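You operate a simulated robot arm through the tools that you are given. There is no shell and no other tool. Be economical: measure what you need, move in short steps, check, and stop when the job is done.

You run a simulated robot arm. Do the job below in one go: nothing can be reset, and whatever is moved stays where it is left.

TASK
Shut the air, stop the blower, withdraw the probe and unclamp the converter.
Fine: probe lamp off too; blower off before you unclamp.
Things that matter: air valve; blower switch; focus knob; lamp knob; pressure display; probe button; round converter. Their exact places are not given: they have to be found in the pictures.

The check looks at the end state, three seconds after you hand in, the way a careful person would. Anything else that was tipped, shoved, dropped, spilled or broken makes it a failure.

THE ROBOT
A 6-joint arm with a fingered hand on a trunk, on a base that drives. Base frame: it is fixed to the floor where the robot stands at the start and does not move with it; the origin is under the middle of the robot, x ahead of it, y to its left, z up. Readings come in mm, degrees, newtons and seconds.
With the tool pointing down near the work surface it reaches from about 240 to 560 mm from the robot's upright axis, wherever it stands. Its first joint turns from -166.0 to 166.0 degrees. Places, roughly: air valve [400, 0, 900]; blower switch [300, 100, 900]; focus knob [400, -100, 900]; lamp knob [500, -200, 900]; pressure display [700, 200, 1000]; probe button [500, -300, 900]. Payload 3.1 kg.
The tool frame sits at the grasp point between the pads (the TCP): z along the fingers, y along the line on which they close. The tips reach 22 mm beyond it. The gripper opens to 132 mm. The gripper's body begins 60 mm behind the TCP. The gripper is a hand of 4 fingers: y runs from the thumb to the fingers, the wrist lies at [0, 0, -218] in the tool frame, and closing takes about 1.5 s.
Orientation is that of the tool frame in the base frame, as [roll, pitch, yaw] about the fixed x, y, z axes, in that order (R = Rz(yaw) Ry(pitch) Rx(roll)). With the fingers straight down and closing along the base's y, the tool's x points along the base's -x, its y along +y and its z along -z.

THE INTERFACE
- The arm moves only by the tool apply_moves. Its argument "steps" is a list of rows, each a list of 6 numbers: the shift along the tool's x, y, z in units of 50 mm (1.0 is 50 mm), then the turn, a rotation vector about the tool's x, y, z in units of 5 degrees (1.0 is 5 degrees). In form: [[tx, ty, tz, rx, ry, rz], ...]. A call has 1 to 10 rows; each row shifts and turns the commanded pose from where the row before left it, along the tool's axes as they then stand. "fingers" is the opening in per cent of the stroke, from 0 (shut) to 100 (fully open), set as the call begins (left out, the last holds). A call with a number of a shift or a turn outside -1 to 1 is refused whole. Rows are played at 5 a second. More than 50 mm and 8.6 degrees between two rows, or a gripper value outside its range, and nothing of the call is played. A pose out of reach is approached as far as the arm can. The call stops where the force on the tool passes 50 N (or 10 N more than at its start, if that is more) or the arm is blocked; 0.2 s more then pass. The fingers move at their own pace (about 153 mm/s each) and stop on an object; they squeeze with about 26 N. The grip force told is the motor's: it shows also when the fingers shut on nothing. Time passes only in rows, and 0.2 s behind the last, so rows that do not move let the fingers close. The reply holds the time, the measured pose of the TCP, the force on the tool along the base axes, the opening and the grip force, in the units named above and with some noise, with the torque about the TCP (base axes, N m) and any sound that the robot's microphone picked up.
- Cameras (640 x 400 px; columns grow to the right, rows downward): "scene" is now at [17.5, 125.8, 1625.7]; the picture's right is [-0.26, -0.97, 0.00], its down [-0.68, 0.18, -0.71] and it looks along [0.68, -0.19, -0.71] (base axes); focal length 249 px, centre (320, 200). "wrist" rides on the gripper at [53, -53, -84] in the tool frame; the picture's right is [0.71, 0.71, 0.00], its down [-0.53, 0.53, -0.67] and it looks along [-0.47, 0.47, 0.74] (tool axes); focal length 247 px, centre (320, 200).
- capture(camera): a new picture of that camera. The clock stands still meanwhile.
- move_column(by): slides the trunk up (or, below 0, down) by that many mm; the arm and the scene camera ride with it, the base frame stays. It gives what a move gives, with no picture.
- steer(legs): drives the robot by 1 to 6 legs, each [ahead, left, turn to the left] in mm, mm and degrees, along the robot's own axes; the way and the turn of a leg run together, so that a leg with both is an arc; at most 1500 mm and 180 degrees a leg. The arm and the cameras ride along, it lands a little off, and it stops where it bumps. It gives what a move gives.
- move_fingers(finger1, finger2, finger3, thumb_bend): sets how far each is bent, from 0 (flat) to 1 (curled in); at 0.3 the hand is open as for a grip, at 0.7 the pads meet at the TCP. One left out holds its place. A second passes; each finger stops where it meets its share of the squeeze, and holds until it gets a number again. A gripper value or a shape takes the hand back. It gives what a move gives, with no picture; readings hold the bend of each and the force on the fingers (four entries, about 0 where the hand has none), thumb and palm.
- hand_shape(shape): the hand has 4 fingers and takes this shape, open, in about a second: jaw (thumb against the fingers, like two jaws); tri (thumb and two fingers); tip (a fingertip pinch); poke (one finger out to press); point (the index stretched); flat (the hand flat); cup (the hand cupped); fist (a fist). The gripper value then closes the fingers along that shape, each until it touches; the sizes above hold for jaw. It gives what a move gives, with no picture.
- turn_head(pan, tilt): turns the head with the scene camera to pan (to the left, within 155 degrees either way) and tilt (down, from -29 to 69), counted from straight ahead of the robot. It gives what a move gives.
- point_at(camera, pixels): for up to 12 pixels [column, row] of the newest picture of that camera ("zoom" is the newest enlarged one), the place [x, y, z] in the base frame of the surface seen there, good to about 2 mm. The clock stands still meanwhile.
- enlarge(camera, box): a new picture of the part [left, top, right, bottom] of that camera's present view, enlarged. The clock stands still meanwhile.
- sign_off(): hands the job in; it is judged then, once.

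Go step by step. Measure first, check grasps and placings, and put right what went wrong. The budget is 80 turns and 48 pictures, counting those below and the enlarged ones. Unless the task says otherwise, let go and move clear before handing in, and close with one line.

The tools are called after "Request:" as name(argument=value, ...) on one line, values as JSON. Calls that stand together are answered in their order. apply_moves: Moves the arm, as the interface text tells. Its arguments: {"type":"object","properties":{"steps":{"type":"array","items":{"type":"array","items":{"type":"number"}}},"fingers":{"type":"number"}},"required":["steps"]} The other tools are called the same way: move_column (by) slides the trunk up or down; hand_shape (shape) gives the hand a shape; move_fingers (finger1, finger2, finger3, thumb_bend) moves the fingers one by one; steer (legs) drives the base; turn_head (pan, tilt) turns the head that bears the scene camera; capture (camera) takes a picture; point_at (camera, pixels) gives the place of the surface under pixels of a picture; enlarge (camera, box) takes an enlarged picture of a part of a camera's view; sign_off () hands the job in.

At the start:

```text
clock: 0.0
tool_pos: [318.0, 108.8, 1322.2]
ee_rot: [-179.9, 0.0, -180.0]
contact_force: [0.3, -0.2, 0.2]
moment: [-0.01, 0.04, -0.03]
grip_width: 131.8
finger_force: 0.1
shape: jaw
bend: [0.3, 0.3, 0.3, 0.3]
finger forces: [0.0, 0.0, 0.0, 0.0, 0.0, 0.1]
trunk travel left (down, up): [-300.0, 86.0]
robot x, y, heading: [-2.1, 1.3, -0.0]
head pan, tilt: [-15.2, 44.9]
```

scene: 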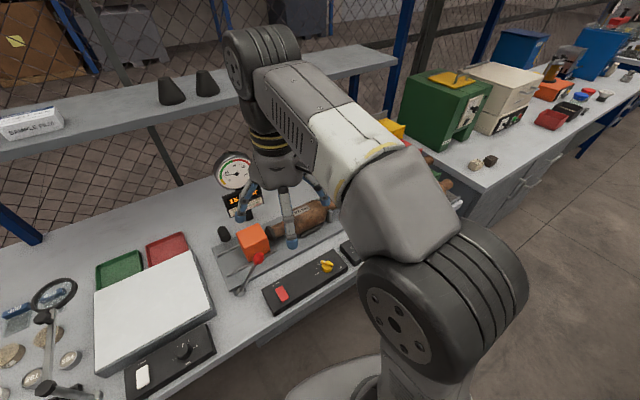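
wrist: 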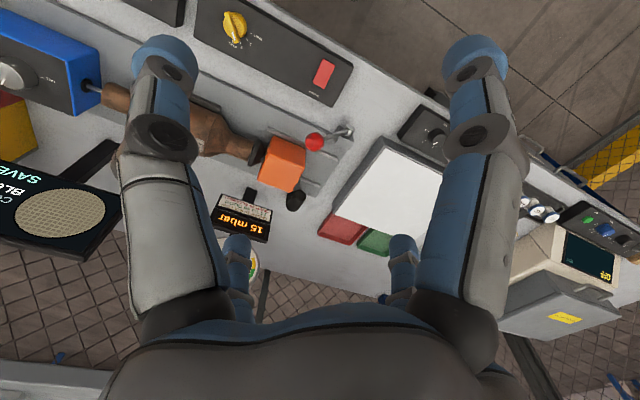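

The wrist view shows a yellow knob (235,25), a red rocker (323,73), a red-tipped lever (315,142), and a blue box at left. I'll zoom in and look to the right with the head.

Request:
enlarge(camera="wrist", box=[180, 0, 400, 270])

Request:
enlarge(camera="wrist", box=[0, 0, 200, 270])

Request:
point_at(camera="wrist", pixels=[[235, 25], [323, 73], [315, 142], [348, 131], [283, 165], [210, 135], [115, 98], [90, 90], [15, 75], [245, 215], [60, 200], [435, 138]])

Request:
turn_head(pan=-60, tilt=50)

Request:
capture(camera="scene")

```text
1.48 times, centred on (290, 135) of wrist
```

zoom: 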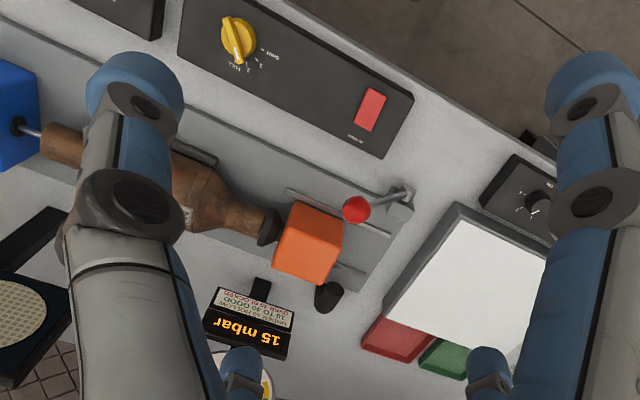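

```text
1.48 times, centred on (100, 135) of wrist
```

zoom: 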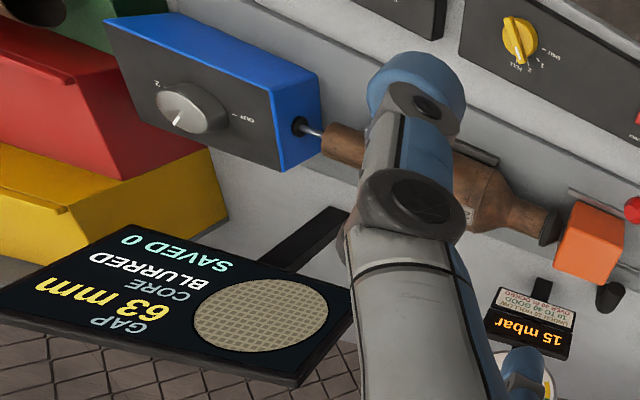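

```text
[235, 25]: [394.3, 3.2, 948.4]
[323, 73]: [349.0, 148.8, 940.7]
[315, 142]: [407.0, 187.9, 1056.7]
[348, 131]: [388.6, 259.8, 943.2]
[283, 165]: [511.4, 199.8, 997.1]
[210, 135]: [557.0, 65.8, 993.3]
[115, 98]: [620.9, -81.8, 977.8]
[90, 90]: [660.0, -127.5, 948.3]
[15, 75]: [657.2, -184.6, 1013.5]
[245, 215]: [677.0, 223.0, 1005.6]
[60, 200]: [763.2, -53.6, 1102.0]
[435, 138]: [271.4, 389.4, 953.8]
```

```text
clock: 1.1
tool_pos: [317.9, 108.7, 1321.4]
ee_rot: [-180.0, -0.1, -180.0]
contact_force: [0.4, 0.0, 1.0]
moment: [0.0, 0.02, -0.01]
grip_width: 132.1
finger_force: 0.0
shape: jaw
bend: [0.3, 0.3, 0.3, 0.3]
finger forces: [0.0, 0.0, 0.0, 0.1, 0.0, 0.1]
trunk travel left (down, up): [-300.0, 86.0]
robot x, y, heading: [0.1, -1.4, 0.2]
head pan, tilt: [-60.0, 50.0]
```

```text
43 pictures are left
```

scene: 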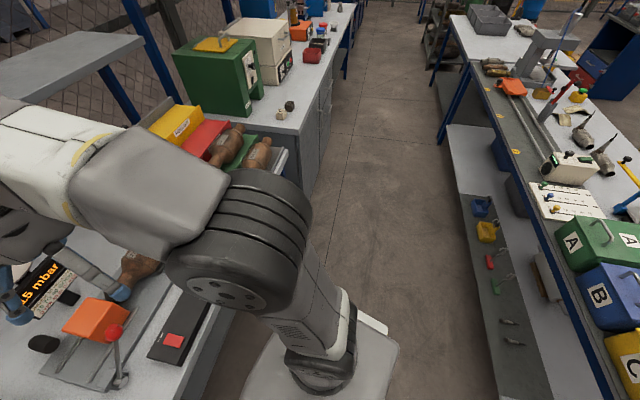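

The blower panel has the yellow air valve (≈394,3) and red switch (≈349,149); the clamp lever tip is at ≈(407,188,1057). The blue box has the probe; I'll move the hand to the right to see the panel I'm missing (probe button, lamp, focus).

Request:
apply_moves(steps=[[0, -1, 0, 0, 0, 0], [0, -1, 0, 0, 0, 0], [0, -1, 0, 0, 0, 0], [0, -1, 0, 0, 0, 0], [0, -1, 0, 0, 0, 0], [0, -1, 0, 0, 0, 0], [0, -1, 0, 0, 0, 0], [0, -1, 0, 0, 0, 0]])

Request:
capture(camera="wrist")

Request:
turn_head(pan=-20, tilt=50)

Request:
capture(camera="scene")

```text
clock: 2.9
tool_pos: [312.9, -287.2, 1313.8]
ee_rot: [-180.0, 0.1, -180.0]
contact_force: [-0.6, 0.1, -0.1]
moment: [0.0, 0.02, -0.02]
grip_width: 131.7
finger_force: 0.0
shape: jaw
bend: [0.3, 0.3, 0.3, 0.3]
finger forces: [0.1, 0.0, 0.0, 0.1, 0.1, 0.0]
out of reach, approached as far as the arm can: row 8
trunk travel left (down, up): [-300.0, 86.0]
robot x, y, heading: [1.9, 2.0, 0.1]
head pan, tilt: [-60.0, 50.0]
```

```text
42 pictures are left
```

wrist: 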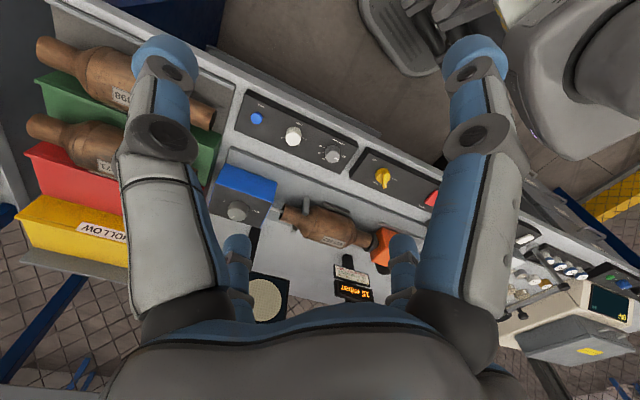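

```text
clock: 4.0
tool_pos: [313.4, -285.0, 1314.1]
ee_rot: [-179.9, 0.1, 180.0]
contact_force: [-1.5, 0.2, -0.3]
moment: [0.03, 0.0, 0.03]
grip_width: 132.1
finger_force: 0.0
shape: jaw
bend: [0.3, 0.3, 0.3, 0.3]
finger forces: [0.0, 0.0, 0.1, 0.1, 0.0, 0.0]
trunk travel left (down, up): [-300.0, 86.0]
robot x, y, heading: [-0.7, -3.4, -0.0]
head pan, tilt: [-20.0, 50.0]
```

```text
41 pictures are left
```

scene: 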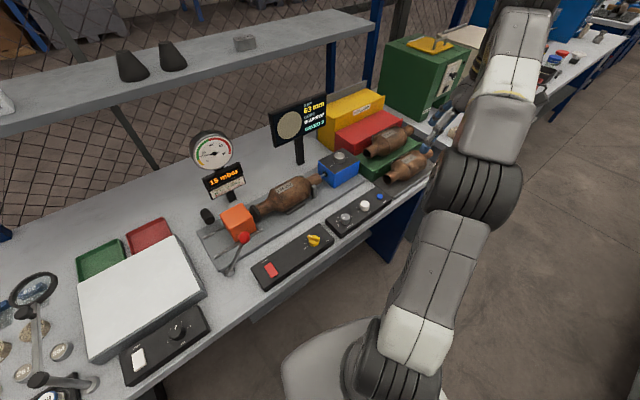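

Request:
enlarge(camera="scene", box=[190, 180, 350, 290])

Request:
point_at(camera="zoom", pixels=[[320, 300], [500, 240], [210, 215], [125, 365]])

Request:
enlarge(camera="wrist", box=[220, 80, 360, 230])

Request:
enlarge(camera="scene", box=[260, 100, 420, 240])

```text
3.64 times, centred on (270, 235) of scene
```

zoom: 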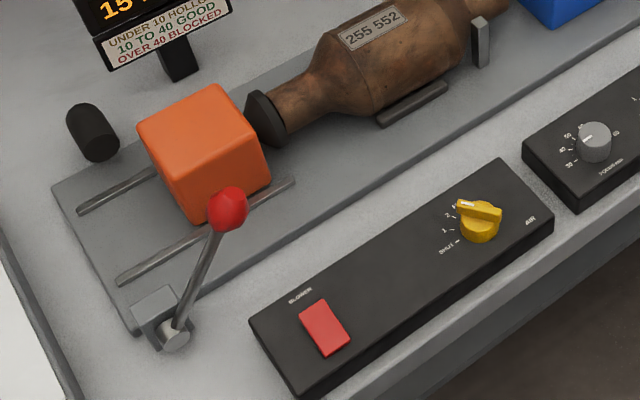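

```text
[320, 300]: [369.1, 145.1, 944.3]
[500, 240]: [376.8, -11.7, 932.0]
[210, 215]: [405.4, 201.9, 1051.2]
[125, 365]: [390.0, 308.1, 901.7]
```

```text
2.67 times, centred on (290, 155) of wrist
```

zoom: 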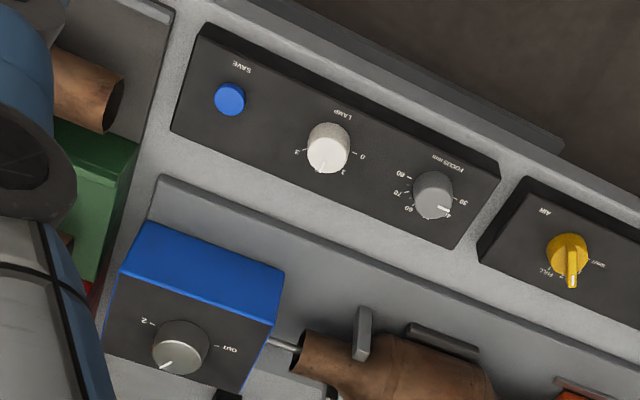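

```text
2.86 times, centred on (340, 170) of scene
```

zoom: 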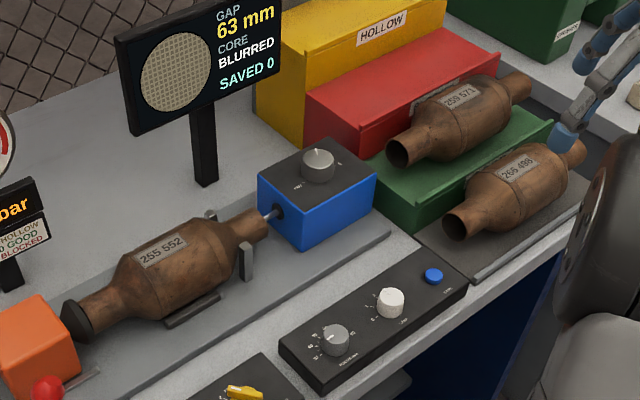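

Now the layout is clear: right panel has SAVE button (don't press), LAMP knob, FOCUS knob; blue box has the probe knob (OUT mark). I'll go over the air valve first, hand in tip shape.

Request:
hand_shape(shape="tip")

Request:
apply_moves(steps=[[-0.7, 0.9, 0.7, 0, 0, 0], [-0.7, 0.9, 0.7, 0, 0, 0], [0, 0.9, 0.7, 0, 0, 0], [0, 0.9, 0.7, 0, 0, 0], [0, 0.9, 0.7, 0, 0, 0], [0, 0.9, 0.7, 0, 0, 0], [0, 0.2, 0, 0, 0, 0]])

Request:
capture(camera="wrist")

```text
clock: 4.9
tool_pos: [315.4, -284.8, 1313.6]
ee_rot: [-179.9, 0.0, 180.0]
contact_force: [0.5, 0.2, -0.1]
moment: [-0.03, -0.02, -0.03]
grip_width: 132.0
finger_force: 0.0
shape: tip
bend: [0.11, 0.3, 0.11, 0.3]
finger forces: [0.0, 0.0, 0.0, 0.1, 0.0, 0.1]
trunk travel left (down, up): [-300.0, 86.0]
robot x, y, heading: [-0.9, -1.3, -0.1]
head pan, tilt: [-20.0, 50.0]
```

```text
refused: row 1 steps farther than a row can; nothing moved
```

```text
37 pictures are left
```

wrist: 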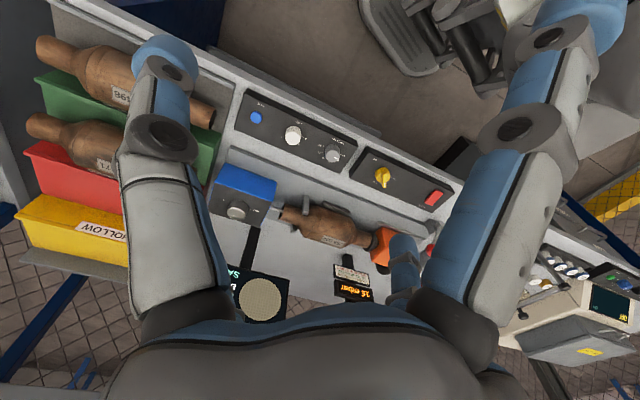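

The move was refused because a row exceeded 50 mm in norm; splitting it up.

Request:
apply_moves(steps=[[-0.7, 0.6, 0, 0, 0, 0], [-0.7, 0.6, 0, 0, 0, 0], [0, 0.7, 0.6, 0, 0, 0], [0, 0.7, 0.6, 0, 0, 0], [0, 0.7, 0.6, 0, 0, 0], [0, 0.7, 0.6, 0, 0, 0], [0, 0.7, 0.6, 0, 0, 0], [0, 0.7, 0.6, 0, 0, 0], [0, 0.2, 0.6, 0, 0, 0]])

Request:
capture(camera="wrist")

```text
clock: 6.9
tool_pos: [377.4, -0.5, 1093.6]
ee_rot: [-180.0, 0.0, 180.0]
contact_force: [0.4, 0.1, 0.3]
moment: [0.01, 0.01, 0.0]
grip_width: 131.8
finger_force: 0.0
shape: tip
bend: [0.11, 0.3, 0.11, 0.3]
finger forces: [0.0, 0.1, 0.0, 0.0, 0.0, 0.0]
out of reach, approached as far as the arm can: row 1, 2
trunk travel left (down, up): [-300.0, 86.0]
robot x, y, heading: [0.5, 0.8, 0.3]
head pan, tilt: [-20.0, 50.0]
```

```text
36 pictures are left
```

wrist: 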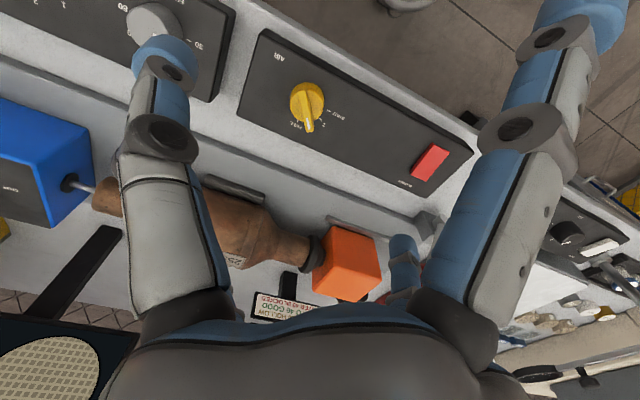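

Request:
enlarge(camera="wrist", box=[260, 60, 370, 150])

Request:
point_at(camera="zoom", pixels=[[230, 170], [260, 280], [260, 320], [245, 180], [340, 200], [180, 190], [300, 170], [420, 250], [200, 260]])

Request:
point_at(camera="wrist", pixels=[[418, 177], [440, 150], [430, 163], [425, 155], [445, 165], [396, 245]])

```text
4.44 times, centred on (315, 105) of wrist
```

zoom: 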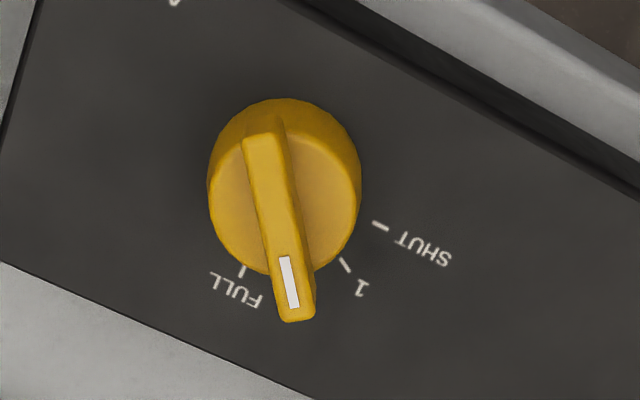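

```text
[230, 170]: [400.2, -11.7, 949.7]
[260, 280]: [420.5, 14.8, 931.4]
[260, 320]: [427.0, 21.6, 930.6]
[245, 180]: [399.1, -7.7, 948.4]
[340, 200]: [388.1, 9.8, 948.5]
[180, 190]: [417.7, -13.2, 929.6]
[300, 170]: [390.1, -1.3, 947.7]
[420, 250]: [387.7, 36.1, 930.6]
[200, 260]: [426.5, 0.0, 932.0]
```

```text
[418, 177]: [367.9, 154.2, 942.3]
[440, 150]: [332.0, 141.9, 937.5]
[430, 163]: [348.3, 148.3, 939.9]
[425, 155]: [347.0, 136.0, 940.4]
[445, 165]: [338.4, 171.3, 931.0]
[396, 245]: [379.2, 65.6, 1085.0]
```

Request:
point_at(camera="zoom", pixels=[[380, 226], [343, 265], [243, 270], [262, 150], [268, 180], [275, 220], [288, 270], [293, 305], [285, 120], [220, 210], [350, 190], [265, 140]])

```text
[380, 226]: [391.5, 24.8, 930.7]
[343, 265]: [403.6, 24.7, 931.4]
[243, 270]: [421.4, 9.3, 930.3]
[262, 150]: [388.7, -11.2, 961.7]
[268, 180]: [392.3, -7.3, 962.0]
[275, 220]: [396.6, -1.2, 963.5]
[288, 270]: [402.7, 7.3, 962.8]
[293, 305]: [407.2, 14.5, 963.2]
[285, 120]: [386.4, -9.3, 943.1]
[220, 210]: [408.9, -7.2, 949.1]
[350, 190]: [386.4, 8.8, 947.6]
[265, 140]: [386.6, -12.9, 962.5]
```

Bar of the air knob lies at ≈50° in the base (centre ≈(397,0.5), top z 962), SHUT tick at ≈102°. Before descending I measure where the fingertips are in tip shape.

Request:
point_at(camera="wrist", pixels=[[590, 15], [550, 40], [165, 50], [172, 72], [405, 245], [520, 130]])

Request:
apply_moves(steps=[[-0.3, 0, 0, 0, 0, -1], [0, 0, 0, 0, 0, -1], [0, 0, 0, 0, 0, -1], [0, 0, 0, 0, 0, -1], [0, 0, 0, 0, 0, -1], [0, 0, 0, 0, 0, -1], [0, 0, 0, 0, 0, -1], [0, 0, 0, 0, 0, -1], [0, 0, 0, 0, 0, -1], [0, 0, 0, 0, 0, -1]], fingers=0)

Request:
capture(camera="wrist")

```text
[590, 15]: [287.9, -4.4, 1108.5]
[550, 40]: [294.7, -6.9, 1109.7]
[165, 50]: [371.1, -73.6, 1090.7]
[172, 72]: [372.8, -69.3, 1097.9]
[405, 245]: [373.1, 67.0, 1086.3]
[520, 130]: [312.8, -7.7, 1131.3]
```

```text
clock: 9.1
tool_pos: [391.3, -1.8, 1094.4]
ee_rot: [-180.0, 0.1, -129.8]
contact_force: [-0.1, 0.0, 0.8]
moment: [-0.02, -0.04, 0.03]
grip_width: 0.0
finger_force: 26.0
shape: tip
bend: [0.27, 0.7, 0.27, 0.7]
finger forces: [0.0, 0.0, 0.0, 0.0, 0.1, 0.0]
trunk travel left (down, up): [-300.0, 86.0]
robot x, y, heading: [-1.1, 1.1, 0.2]
head pan, tilt: [-20.0, 50.0]
```

```text
34 pictures are left
```

wrist: 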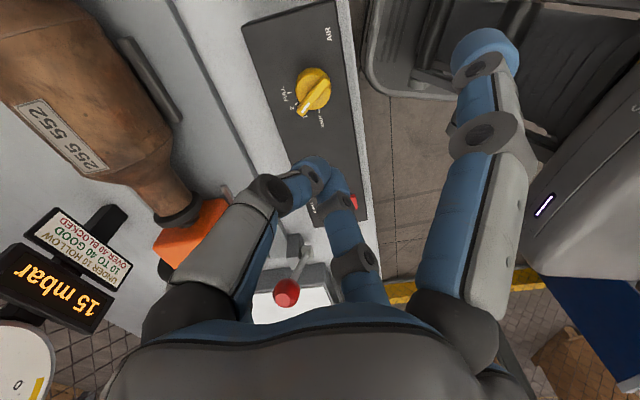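

Request:
point_at(camera="wrist", pixels=[[312, 165], [325, 165], [340, 182], [300, 185], [485, 50], [317, 178]])

Request:
enlarge(camera="wrist", box=[240, 50, 400, 250])

Request:
enlarge(camera="scene", box=[200, 120, 440, 280])

```text
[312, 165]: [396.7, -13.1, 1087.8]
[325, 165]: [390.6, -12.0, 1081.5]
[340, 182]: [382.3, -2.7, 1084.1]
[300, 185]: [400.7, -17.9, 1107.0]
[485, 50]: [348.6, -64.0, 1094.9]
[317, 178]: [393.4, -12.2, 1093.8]
```

```text
2.00 times, centred on (320, 150) of wrist
```

zoom: 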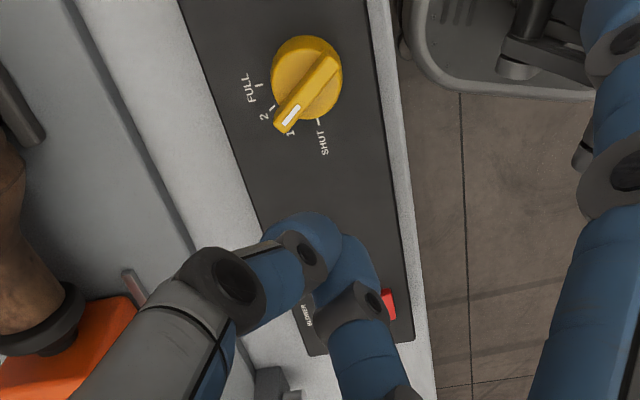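

```text
2.50 times, centred on (320, 200) of scene
```

zoom: 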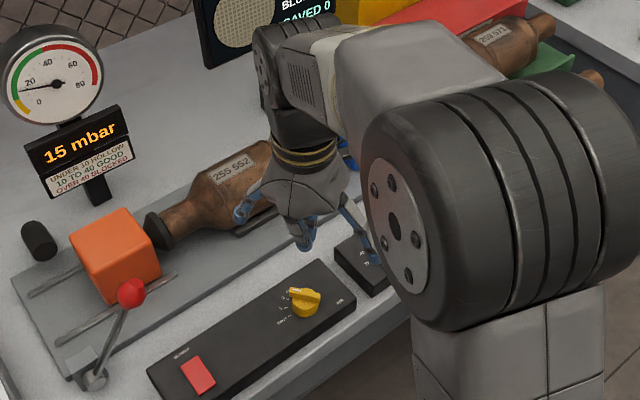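

Fingertips reach ~20 mm below the TCP; spread side fingers stay above it. I'll open to 40 %, line up on the bar and descend to z≈972.

Request:
apply_moves(steps=[[-0.11, -0.06, 0.5, 0, 0, 0], [0, 0, 0.8, 0, 0, 0], [0, 0, 0.6, 0, 0, 0], [0, 0, 0.3, 0, 0, 0], [0, 0, 0.24, 0, 0, 0], [0, 0, 0, 0, 0, 0]], fingers=40)

Request:
capture(camera="wrist")

```text
clock: 10.5
tool_pos: [397.2, 1.7, 971.6]
ee_rot: [-180.0, 0.0, -130.1]
contact_force: [-0.6, -0.5, -0.2]
moment: [-0.02, 0.0, 0.04]
grip_width: 52.4
finger_force: 0.0
shape: tip
bend: [0.11, 0.41, 0.11, 0.7]
finger forces: [0.0, 0.0, 0.0, 0.1, 0.0, 0.1]
trunk travel left (down, up): [-300.0, 86.0]
robot x, y, heading: [-2.7, 1.4, -0.2]
head pan, tilt: [-20.0, 50.0]
```

```text
31 pictures are left
```

wrist: 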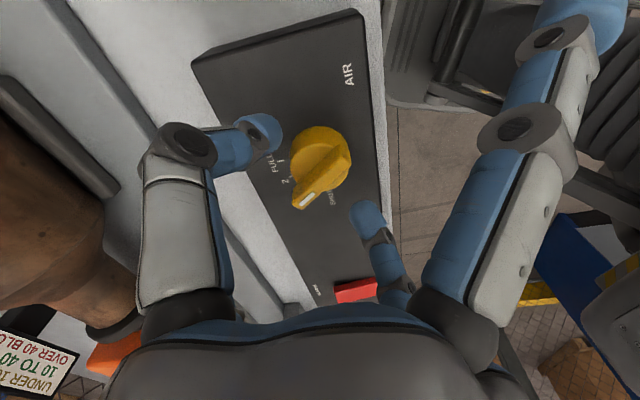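

The bar sits midway between the two pads (265,130) and (368,215). Closing on it.

Request:
apply_moves(steps=[[0, 0, 0, 0, 0, 0], [0, 0, 0, 0, 0, 0], [0, 0, 0, 0, 0, 0], [0, 0, 0, 0, 0, 0], [0, 0, 0, 0, 0, 0], [0, 0, 0, 0, 0, 0]], fingers=0)

Request:
capture(camera="wrist")

```text
clock: 11.9
tool_pos: [398.5, 0.8, 972.3]
ee_rot: [-180.0, 0.1, -129.9]
contact_force: [-0.1, -0.5, -4.5]
moment: [-0.01, 0.04, -0.01]
grip_width: 1.4
finger_force: 25.8
shape: tip
bend: [0.27, 0.69, 0.27, 0.7]
finger forces: [0.0, 23.1, 0.1, 0.0, 22.7, 0.0]
trunk travel left (down, up): [-300.0, 86.0]
robot x, y, heading: [0.2, 2.2, 0.0]
head pan, tilt: [-20.0, 50.0]
```

```text
30 pictures are left
```

wrist: 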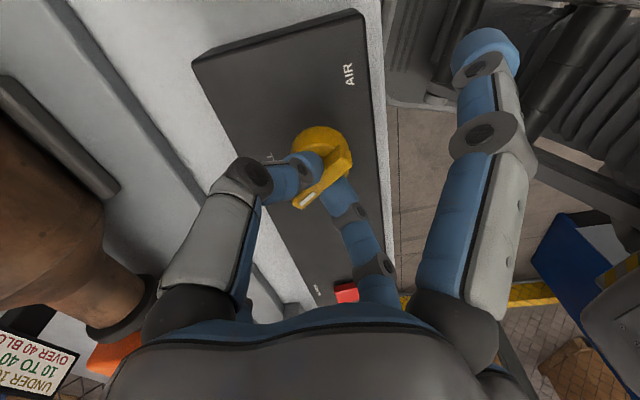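

The bar is gripped (23 N on both pads). I turn counter-clockwise seen from above, toward SHUT, 50° first.

Request:
apply_moves(steps=[[0, 0, 0, 0, 0, -1], [0, 0, 0, 0, 0, -1], [0, 0, 0, 0, 0, -1], [0, 0, 0, 0, 0, -1], [0, 0, 0, 0, 0, -1], [0, 0, 0, 0, 0, -1], [0, 0, 0, 0, 0, -1], [0, 0, 0, 0, 0, -1], [0, 0, 0, 0, 0, -1], [0, 0, 0, 0, 0, -1]])

Request:
enlarge(camera="wrist", box=[240, 60, 400, 220])

```text
clock: 14.1
tool_pos: [376.3, 78.9, 963.6]
ee_rot: [-179.8, -2.0, -81.0]
contact_force: [-1.1, -1.1, -0.9]
moment: [0.13, 0.03, -0.25]
grip_width: 0.8
finger_force: 26.2
shape: tip
bend: [0.18, 0.73, 0.27, 0.71]
finger forces: [2.6, 0.1, 0.5, 0.0, 0.0, 0.1]
out of reach, approached as far as the arm can: row 7, 8, 9, 10
trunk travel left (down, up): [-300.0, 86.0]
robot x, y, heading: [1.0, -1.1, -0.0]
head pan, tilt: [-20.0, 50.0]
```

```text
2.50 times, centred on (320, 140) of wrist
```

zoom: 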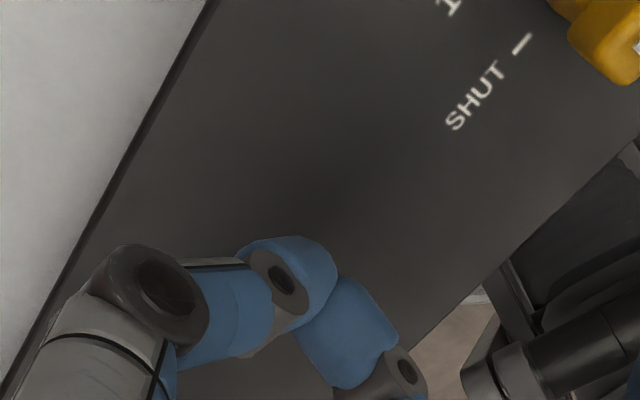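

The wrist joint ran out of travel and the hand slid to (376,79), off the knob. I raise it and check the state.

Request:
apply_moves(steps=[[0, 0, -0.5, 0, 0, 0], [0, 0, -1, 0, 0, 0], [0, 0, -1, 0, 0, 0], [0, 0, -1, 0, 0, 0]])

Request:
capture(camera="wrist")

Request:
enlarge(camera="scene", box=[180, 120, 380, 290])

```text
clock: 15.1
tool_pos: [370.2, 107.0, 1138.4]
ee_rot: [-180.0, -0.3, -80.3]
contact_force: [-0.7, -0.6, 0.3]
moment: [0.01, 0.02, -0.01]
grip_width: 1.0
finger_force: 25.9
shape: tip
bend: [0.27, 0.73, 0.27, 0.71]
finger forces: [0.0, 0.1, 0.0, 0.1, 0.1, 0.0]
out of reach, approached as far as the arm can: row 1, 2
trunk travel left (down, up): [-300.0, 86.0]
robot x, y, heading: [5.0, -3.6, 0.1]
head pan, tilt: [-20.0, 50.0]
```

```text
28 pictures are left
```

wrist: 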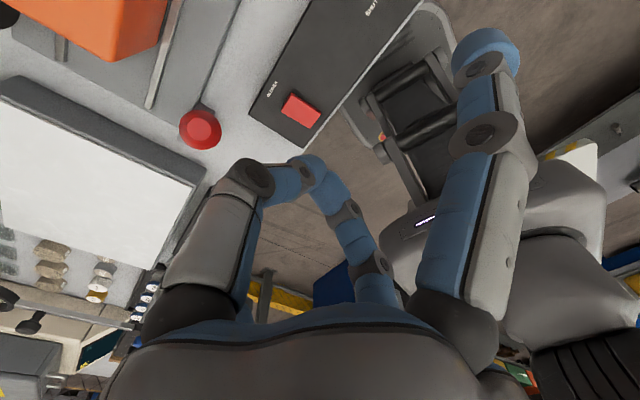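

```text
2.35 times, centred on (280, 205) of scene
```

zoom: 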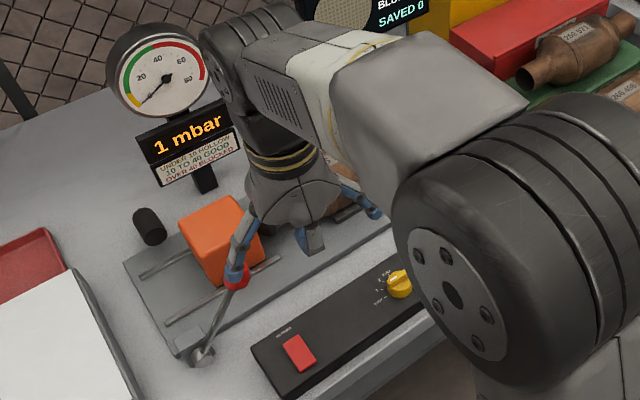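

Display fell to 1 mbar, so the knob is nearly shut. I back off toward −y, unwind the wrist, and view the knob and switch.

Request:
apply_moves(steps=[[0.6, 0, -0.6, 0, 0, 0], [1, 0, 0, 0, 0, 0], [0.6, 0, 0, 0, 0, 1], [0, 0, 0, 0, 0, 1], [0, 0, 0, 0, 0, 1], [0, 0, 0, 0, 0, 1], [0, 0, 0, 0, 0, 1], [0, 0, 0, 0, 0, 1], [0, 0, 0, 0, 0, 1], [0, 0, 0, 0, 0, 1]])

Request:
apply_moves(steps=[[0, 0, 0, 0, 0, 1], [0, 0, 0, 0, 0, 1], [0, 0, 0, 0, 0, 1], [0, 0, 0, 0, 0, 1], [0, 0, 0, 0, 0, 1], [0, 0, 0, 0, 0, 1], [0, 0, 0, 0, 0, 1], [0, 0, 0, 0, 0, 1], [0, 0, 0, 0, 0, 1], [0, 0, 0, 0, 0, 1]])

Request:
capture(camera="wrist")

```text
clock: 17.3
tool_pos: [368.0, 74.5, 1164.3]
ee_rot: [-180.0, 0.1, -120.1]
contact_force: [1.1, 0.7, -0.3]
moment: [-0.01, 0.0, -0.01]
grip_width: 1.3
finger_force: 25.9
shape: tip
bend: [0.27, 0.73, 0.27, 0.71]
finger forces: [0.0, 0.1, 0.0, 0.0, 0.0, 0.1]
out of reach, approached as far as the arm can: row 1, 2, 3
trunk travel left (down, up): [-300.0, 86.0]
robot x, y, heading: [1.0, -1.3, 0.1]
head pan, tilt: [-20.0, 50.0]
```

```text
clock: 19.5
tool_pos: [368.0, 75.8, 1163.3]
ee_rot: [-180.0, 0.0, -170.0]
contact_force: [-0.5, 0.6, 0.3]
moment: [0.0, -0.01, -0.02]
grip_width: 1.1
finger_force: 26.2
shape: tip
bend: [0.27, 0.73, 0.27, 0.71]
finger forces: [0.1, 0.1, 0.1, 0.1, 0.1, 0.0]
trunk travel left (down, up): [-300.0, 86.0]
robot x, y, heading: [-1.0, 4.5, -0.1]
head pan, tilt: [-20.0, 50.0]
```

```text
26 pictures are left
```

wrist: 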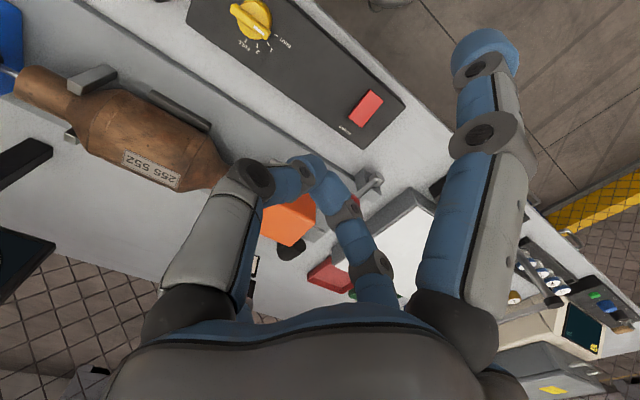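

Request:
enlarge(camera="wrist", box=[200, 0, 320, 75])

Request:
point_at(camera="zoom", pixels=[[170, 50], [230, 80], [280, 110], [340, 170], [360, 190]])

```text
5.33 times, centred on (260, 38) of wrist
```

zoom: 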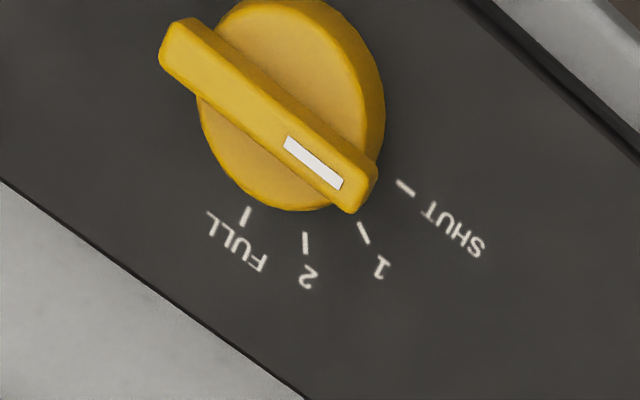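

```text
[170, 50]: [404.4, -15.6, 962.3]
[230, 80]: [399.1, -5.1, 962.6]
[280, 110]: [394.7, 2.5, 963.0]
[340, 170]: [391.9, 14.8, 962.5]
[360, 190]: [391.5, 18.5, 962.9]
```

The white mark is now parallel to the SHUT tick, so air is shut. Now look at the blower rocker.

Request:
enlarge(camera="wrist", box=[330, 75, 410, 145])

Request:
point_at(camera="zoom", pixels=[[310, 100], [270, 180], [220, 250], [350, 130], [310, 200], [250, 280], [180, 300], [350, 230]])

```text
5.71 times, centred on (370, 110) of wrist
```

zoom: 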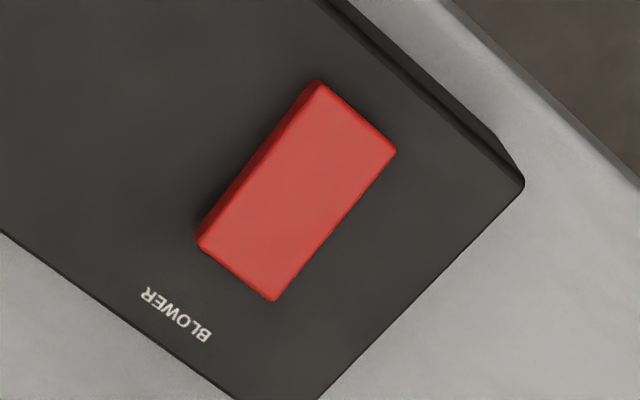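

```text
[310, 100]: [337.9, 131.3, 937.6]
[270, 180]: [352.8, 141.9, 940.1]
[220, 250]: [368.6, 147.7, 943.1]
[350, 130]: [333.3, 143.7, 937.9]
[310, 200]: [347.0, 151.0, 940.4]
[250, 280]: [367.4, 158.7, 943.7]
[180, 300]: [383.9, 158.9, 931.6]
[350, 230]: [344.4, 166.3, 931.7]
```

Rocker's far end (near the BLOWER label, ≈(368,153,944)) stands high; pressing it turns the blower off. The clamp lever ball is near, so I lean the hand toward −y by 30° first, and measure ball and block.

Request:
point_at(camera="wrist", pixels=[[262, 232], [285, 245], [312, 225], [275, 210], [357, 200], [375, 180], [360, 187]])

Request:
apply_moves(steps=[[0, 0, 0, -1, 0, 0], [0, 0, 0, -1, 0, 0], [0, 0, 0, -1, 0, 0], [0, 0, 0, -1, 0, 0], [0, 0, 0, -1, 0, 0], [0, 0, 0, -1, 0, 0], [-0.31, -0.5, 0, 0, 0, 0], [0, 0, 0.9, 0, 0, 0], [0, 0, 0.9, 0, 0, 0]])

Request:
capture(camera="wrist")

```text
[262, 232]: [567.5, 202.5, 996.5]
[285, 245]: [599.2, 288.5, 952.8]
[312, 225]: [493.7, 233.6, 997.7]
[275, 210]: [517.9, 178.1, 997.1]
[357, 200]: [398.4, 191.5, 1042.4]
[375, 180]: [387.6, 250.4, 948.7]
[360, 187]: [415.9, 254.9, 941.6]
```

```text
clock: 21.5
tool_pos: [379.9, 100.6, 1071.9]
ee_rot: [150.0, 0.0, -170.0]
contact_force: [-0.3, -0.2, -0.4]
moment: [-0.01, -0.02, -0.02]
grip_width: 1.2
finger_force: 25.7
shape: tip
bend: [0.27, 0.73, 0.27, 0.71]
finger forces: [0.0, 0.1, 0.0, 0.1, 0.0, 0.0]
trunk travel left (down, up): [-300.0, 86.0]
robot x, y, heading: [-2.0, 0.1, 0.0]
head pan, tilt: [-20.0, 50.0]
```

```text
23 pictures are left
```

wrist: 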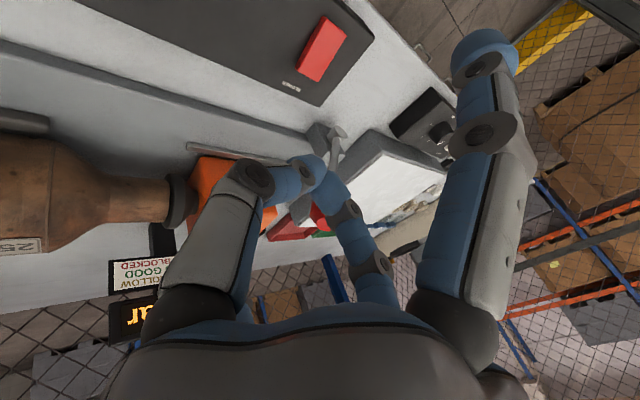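

Aligned; moving down to just above the rocker's far end.

Request:
apply_moves(steps=[[0, -0.23, 0.5, 0, 0, 0], [0, 0, 0.6, 0, 0, 0], [0, 0, 0.5, 0, 0, 0], [0, 0, 0.4, 0, 0, 0]])

Request:
capture(camera="wrist")

```text
clock: 22.5
tool_pos: [371.2, 140.0, 978.4]
ee_rot: [150.0, 0.0, -169.9]
contact_force: [1.7, 0.5, -0.5]
moment: [-0.01, 0.01, -0.02]
grip_width: 1.1
finger_force: 26.3
shape: tip
bend: [0.27, 0.73, 0.27, 0.71]
finger forces: [0.1, 0.1, 0.0, 0.0, 0.0, 0.0]
trunk travel left (down, up): [-300.0, 86.0]
robot x, y, heading: [-0.3, 2.6, -0.0]
head pan, tilt: [-20.0, 50.0]
```

```text
22 pictures are left
```

wrist: 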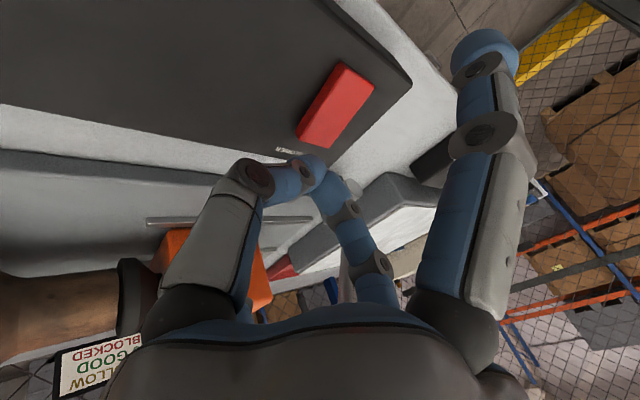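

Request:
point_at(camera="wrist", pixels=[[312, 158], [322, 165], [305, 160], [325, 175], [318, 135], [350, 75], [315, 156]])

```text
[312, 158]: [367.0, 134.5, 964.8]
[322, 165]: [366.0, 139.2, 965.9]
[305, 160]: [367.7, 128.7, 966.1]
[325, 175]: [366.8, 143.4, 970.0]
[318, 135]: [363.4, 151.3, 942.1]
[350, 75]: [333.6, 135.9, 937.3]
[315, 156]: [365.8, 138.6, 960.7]
```

Tip's end is at ≈(368,143,958), about 15 mm above the rocker's far end. Pressing straight down in small steps.

Request:
apply_moves(steps=[[0, -0.05, 0.25, 0, 0, 0], [0, -0.03, 0.05, 0, 0, 0], [0, -0.03, 0.05, 0, 0, 0], [0, -0.03, 0.05, 0, 0, 0]])

Request:
enlarge(camera="wrist", box=[250, 50, 410, 200])

```text
clock: 23.5
tool_pos: [372.2, 144.9, 960.7]
ee_rot: [150.0, 0.0, -170.0]
contact_force: [-0.4, -0.2, 0.1]
moment: [-0.02, 0.0, -0.05]
grip_width: 1.1
finger_force: 26.9
shape: tip
bend: [0.27, 0.73, 0.27, 0.71]
finger forces: [0.0, 0.0, 0.0, 0.0, 0.0, 0.0]
trunk travel left (down, up): [-300.0, 86.0]
robot x, y, heading: [-0.9, 0.1, 0.0]
head pan, tilt: [-20.0, 50.0]
```

```text
2.67 times, centred on (330, 125) of wrist
```

zoom: 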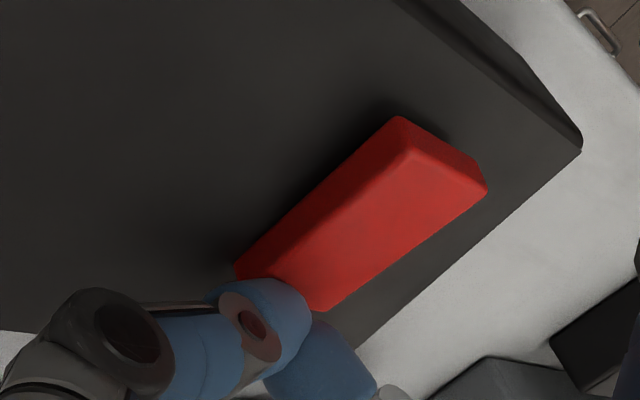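

Request:
point_at(camera="zoom", pixels=[[430, 160], [380, 200], [320, 250], [300, 275], [450, 190]])

Request:
enlarge(camera="scene", box=[180, 120, 380, 290])

```text
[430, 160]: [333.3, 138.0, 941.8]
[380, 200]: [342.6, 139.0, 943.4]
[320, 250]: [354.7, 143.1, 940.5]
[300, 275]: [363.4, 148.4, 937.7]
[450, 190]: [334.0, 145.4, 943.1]
```

```text
2.35 times, centred on (280, 205) of scene
```

zoom: 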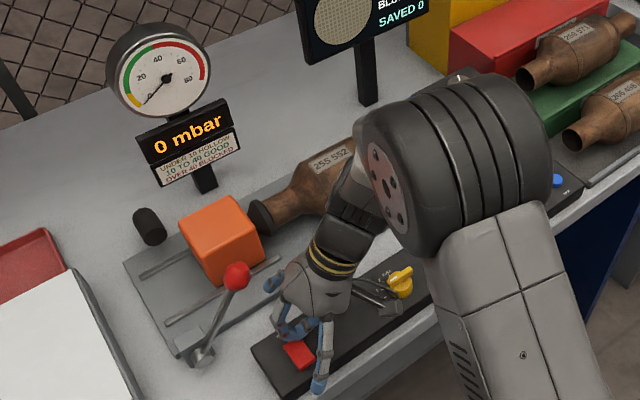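

The rocker flipped (near end now 943, far end 938) and the display reads 0 mbar: blower off. I retreat, straighten the hand, and go to the lamp panel.

Request:
apply_moves(steps=[[0, 0, -0.8, 0, 0, 0], [0, 0, -1, 0, 0, 0], [0, 0, -1, 0, 0, 0], [0, 0, -0.6, 1, 0, 0], [0, 0, 0, 1, 0, 0], [0, 0, 0, 1, 0, 0], [0, 0, 0, 1, 0, 0], [0, 0, 0, 1, 0, 0], [0, 0, 0, 1, 0, 1], [0, 0, 0, 0, 0, 1]])

Request:
apply_moves(steps=[[0, -1, 0, 0, 0, 0], [0, -1, 0, 0, 0, 0], [0, -1, 0, 0, 0, 0], [0, -1, 0, 0, 0, 0], [0, -0.6, 0, 0, 0, 0]])

Request:
capture(camera="wrist")

```text
clock: 25.7
tool_pos: [386.1, 60.0, 1106.8]
ee_rot: [-179.9, -0.2, 179.9]
contact_force: [0.0, -0.3, 0.2]
moment: [-0.01, 0.01, 0.01]
grip_width: 1.2
finger_force: 26.4
shape: tip
bend: [0.27, 0.73, 0.27, 0.71]
finger forces: [0.0, 0.0, 0.1, 0.1, 0.0, 0.0]
trunk travel left (down, up): [-300.0, 86.0]
robot x, y, heading: [-1.9, -1.0, 0.1]
head pan, tilt: [-20.0, 50.0]
```

```text
clock: 26.9
tool_pos: [389.5, -168.4, 1108.9]
ee_rot: [-179.9, -0.3, -180.0]
contact_force: [-0.3, -0.8, -0.2]
moment: [0.0, -0.01, -0.02]
grip_width: 1.1
finger_force: 26.1
shape: tip
bend: [0.27, 0.73, 0.27, 0.71]
finger forces: [0.1, 0.0, 0.0, 0.0, 0.0, 0.0]
trunk travel left (down, up): [-300.0, 86.0]
robot x, y, heading: [-0.2, 0.2, -0.0]
head pan, tilt: [-20.0, 50.0]
```

```text
19 pictures are left
```

wrist: 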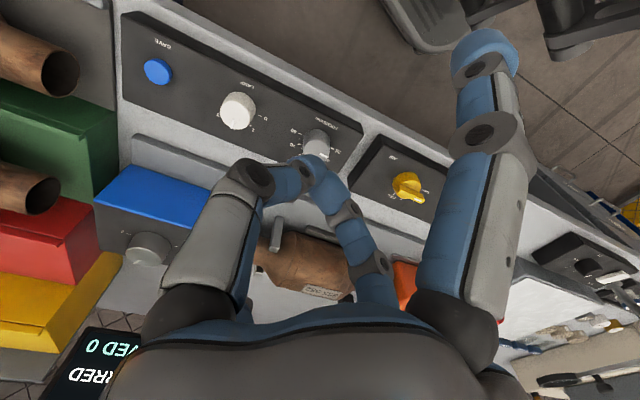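

Request:
enlarge(camera="wrist", box=[200, 80, 280, 140])

Request:
point_at(camera="zoom", pixels=[[180, 180], [320, 110], [420, 180], [300, 270], [310, 180], [305, 350], [225, 390], [420, 360], [530, 320], [280, 250], [300, 380], [165, 250]])

Request:
point_at(camera="wrist", pixels=[[140, 250], [150, 262], [128, 262], [165, 262], [147, 238], [157, 72], [317, 140], [150, 190]])

```text
6.67 times, centred on (240, 110) of wrist
```

zoom: 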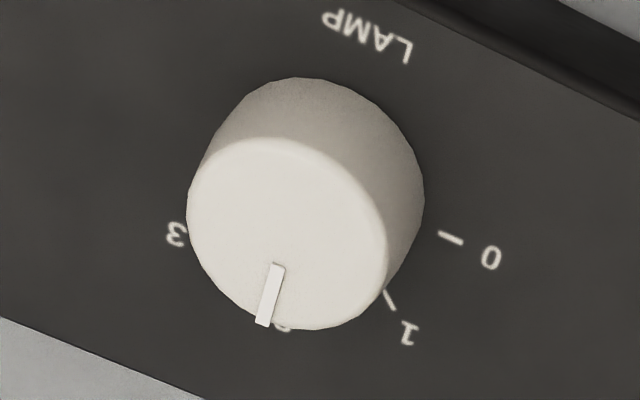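

```text
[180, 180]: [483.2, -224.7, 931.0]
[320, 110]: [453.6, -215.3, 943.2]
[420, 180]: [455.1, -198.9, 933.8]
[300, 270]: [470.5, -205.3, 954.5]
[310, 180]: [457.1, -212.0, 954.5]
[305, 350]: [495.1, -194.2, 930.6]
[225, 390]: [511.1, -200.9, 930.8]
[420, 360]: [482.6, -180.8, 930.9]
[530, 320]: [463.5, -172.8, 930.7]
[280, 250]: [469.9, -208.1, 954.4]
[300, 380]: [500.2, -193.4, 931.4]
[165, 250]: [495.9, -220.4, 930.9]
```

```text
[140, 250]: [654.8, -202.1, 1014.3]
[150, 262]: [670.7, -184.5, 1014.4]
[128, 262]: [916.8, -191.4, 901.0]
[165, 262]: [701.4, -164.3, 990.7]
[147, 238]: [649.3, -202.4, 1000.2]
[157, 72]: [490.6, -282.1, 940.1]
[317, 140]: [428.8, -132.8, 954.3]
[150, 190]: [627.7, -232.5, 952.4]
```

Lamp knob: centre ≈(466.5,−209), Ø≈25, top 954; mark at ≈20° ("2"), 0 tick at ≈105° → needs ≈+87° ccw. I flatten the side fingers so that they clear the focus knob and SAVE button, pre-wind 50° clockwise, and position above.

Request:
move_fingers(finger1=0, finger2=0.42, finger3=0, thumb_bend=0.42)

Request:
apply_moves(steps=[[-0.77, -0.4, 0, 0, 0, 1], [0, 0, 0, 0, 0, 1], [0, 0, 0, 0, 0, 1], [0, 0, 0, 0, 0, 1], [0, 0, 0, 0, 0, 1], [0, 0, 0, 0, 0, 1], [0, 0, 0, 0, 0, 1], [0, 0, 0, 0, 0, 1], [0, 0, 0, 0, 0, 1], [0, 0, 0, 0, 0, 1]])

```text
clock: 27.9
tool_pos: [388.3, -168.8, 1107.6]
ee_rot: [-180.0, -0.2, -180.0]
contact_force: [-1.0, 0.1, -0.6]
moment: [0.02, 0.0, 0.01]
grip_width: 98.8
finger_force: 0.0
shape: fingers
bend: [0.01, 0.42, 0.01, 0.42]
finger forces: [0.0, 0.1, 0.0, 0.1, 0.0, 0.1]
trunk travel left (down, up): [-300.0, 86.0]
robot x, y, heading: [-0.3, -2.0, -0.1]
head pan, tilt: [-20.0, 50.0]
```

```text
clock: 30.1
tool_pos: [425.9, -189.9, 1107.0]
ee_rot: [-179.8, -0.1, 130.0]
contact_force: [1.1, -0.5, -1.0]
moment: [0.03, 0.02, 0.01]
grip_width: 98.9
finger_force: 0.1
shape: fingers
bend: [0.01, 0.42, 0.01, 0.42]
finger forces: [0.0, 0.0, 0.0, 0.1, 0.0, 0.1]
trunk travel left (down, up): [-300.0, 86.0]
robot x, y, heading: [0.7, 1.0, 0.2]
head pan, tilt: [-20.0, 50.0]
```

Request:
apply_moves(steps=[[-0.82, 0.38, 0, 0, 0, 0], [0, 0, 0.9, 0, 0, 0], [0, 0, 0.9, 0, 0, 0], [0, 0, 0.5, 0, 0, 0]])

Request:
capture(camera="wrist")

```text
clock: 31.1
tool_pos: [466.2, -211.1, 992.4]
ee_rot: [-179.8, -0.1, 130.1]
contact_force: [-0.3, 0.0, 0.6]
moment: [-0.01, 0.02, 0.01]
grip_width: 98.5
finger_force: 0.0
shape: fingers
bend: [0.01, 0.42, 0.01, 0.42]
finger forces: [0.1, 0.0, 0.0, 0.0, 0.0, 0.1]
trunk travel left (down, up): [-300.0, 86.0]
robot x, y, heading: [0.4, 1.8, -0.0]
head pan, tilt: [-20.0, 50.0]
```

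```text
17 pictures are left
```

wrist: 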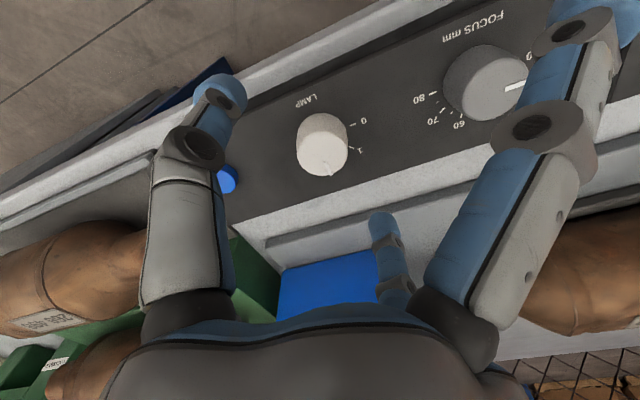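

Request:
point_at(camera="wrist", pixels=[[600, 20], [555, 40], [545, 75], [218, 90], [385, 230], [325, 145]])

Request:
apply_moves(steps=[[0, 0, 0.3, 0, 0, 0], [0, 0, 0.2, 0, 0, 0], [0, 0, 0.1, 0, 0, 0]])

Request:
move_fingers(finger2=0.75, thumb_bend=0.75)

Request:
capture(camera="wrist")

```text
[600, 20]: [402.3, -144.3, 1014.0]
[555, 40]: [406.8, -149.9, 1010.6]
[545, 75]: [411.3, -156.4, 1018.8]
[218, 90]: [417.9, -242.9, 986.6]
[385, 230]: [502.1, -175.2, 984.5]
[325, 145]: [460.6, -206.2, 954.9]
```

```text
clock: 31.9
tool_pos: [466.6, -210.8, 962.2]
ee_rot: [-179.9, 0.0, 130.0]
contact_force: [0.8, 0.0, -0.2]
moment: [-0.01, -0.02, 0.0]
grip_width: 98.6
finger_force: 0.1
shape: fingers
bend: [0.01, 0.42, 0.01, 0.42]
finger forces: [0.0, 0.0, 0.0, 0.0, 0.0, 0.1]
trunk travel left (down, up): [-300.0, 86.0]
robot x, y, heading: [-1.3, 2.4, -0.0]
head pan, tilt: [-20.0, 50.0]
```

```text
clock: 32.9
tool_pos: [465.3, -210.2, 963.0]
ee_rot: [-179.9, -0.2, 129.9]
contact_force: [-3.9, -2.0, -2.1]
moment: [-0.01, 0.03, -0.02]
grip_width: 86.8
finger_force: 10.4
shape: fingers
bend: [0.01, 0.61, 0.01, 0.65]
finger forces: [0.0, 8.1, 0.0, 0.1, 12.0, 0.0]
trunk travel left (down, up): [-300.0, 86.0]
robot x, y, heading: [-0.4, -3.3, 0.1]
head pan, tilt: [-20.0, 50.0]
```

```text
16 pictures are left
```

wrist: 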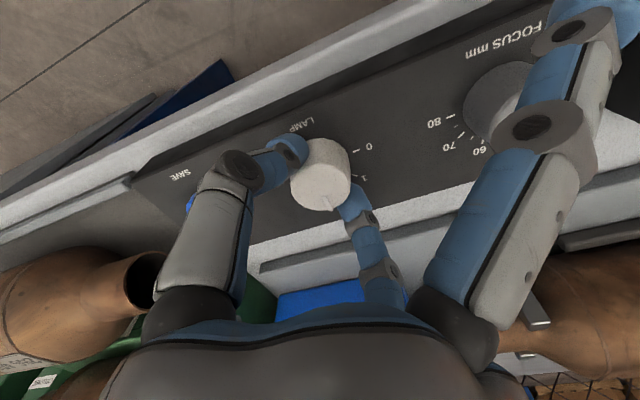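

Knob is held between the two pads (8–12 N). Turning counter-clockwise 50° first.

Request:
apply_moves(steps=[[0, 0, 0, 0, 0, -1], [0, 0, 0, 0, 0, -1], [0, 0, 0, 0, 0, -1], [0, 0, 0, 0, 0, -1], [0, 0, 0, 0, 0, -1], [0, 0, 0, 0, 0, -1], [0, 0, 0, 0, 0, -1], [0, 0, 0, 0, 0, -1], [0, 0, 0, 0, 0, -1], [0, 0, 0, 0, 0, -1]])

Request:
apply_moves(steps=[[0, 0, 0, 0, 0, -1], [0, 0, 0, 0, 0, -1], [0, 0, 0, 0, 0, -1], [0, 0, 0, 0, 0, -1]])

Request:
enlarge(camera="wrist", box=[250, 100, 400, 240])

```text
clock: 35.1
tool_pos: [465.0, -210.0, 962.8]
ee_rot: [-180.0, -0.1, -180.0]
contact_force: [0.3, -9.3, 2.2]
moment: [-0.19, 0.02, -0.03]
grip_width: 86.9
finger_force: 11.1
shape: fingers
bend: [0.01, 0.62, 0.01, 0.64]
finger forces: [0.0, 6.4, 0.1, 0.1, 15.9, 0.1]
trunk travel left (down, up): [-300.0, 86.0]
robot x, y, heading: [-4.5, -1.1, -0.1]
head pan, tilt: [-20.0, 50.0]
```

```text
clock: 36.1
tool_pos: [465.1, -209.5, 961.4]
ee_rot: [179.9, -0.1, -159.8]
contact_force: [3.2, -10.5, 4.5]
moment: [-0.26, -0.09, -0.05]
grip_width: 87.3
finger_force: 11.8
shape: fingers
bend: [0.01, 0.62, 0.01, 0.64]
finger forces: [0.0, 6.4, 0.0, 0.0, 17.2, 0.0]
trunk travel left (down, up): [-300.0, 86.0]
robot x, y, heading: [-1.1, 0.5, 0.2]
head pan, tilt: [-20.0, 50.0]
```

```text
2.86 times, centred on (325, 170) of wrist
```

zoom: 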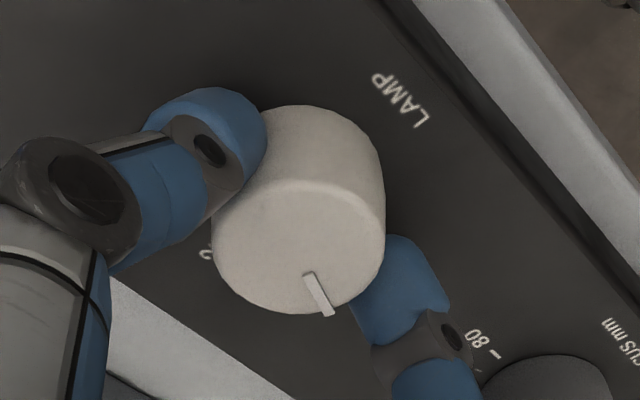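

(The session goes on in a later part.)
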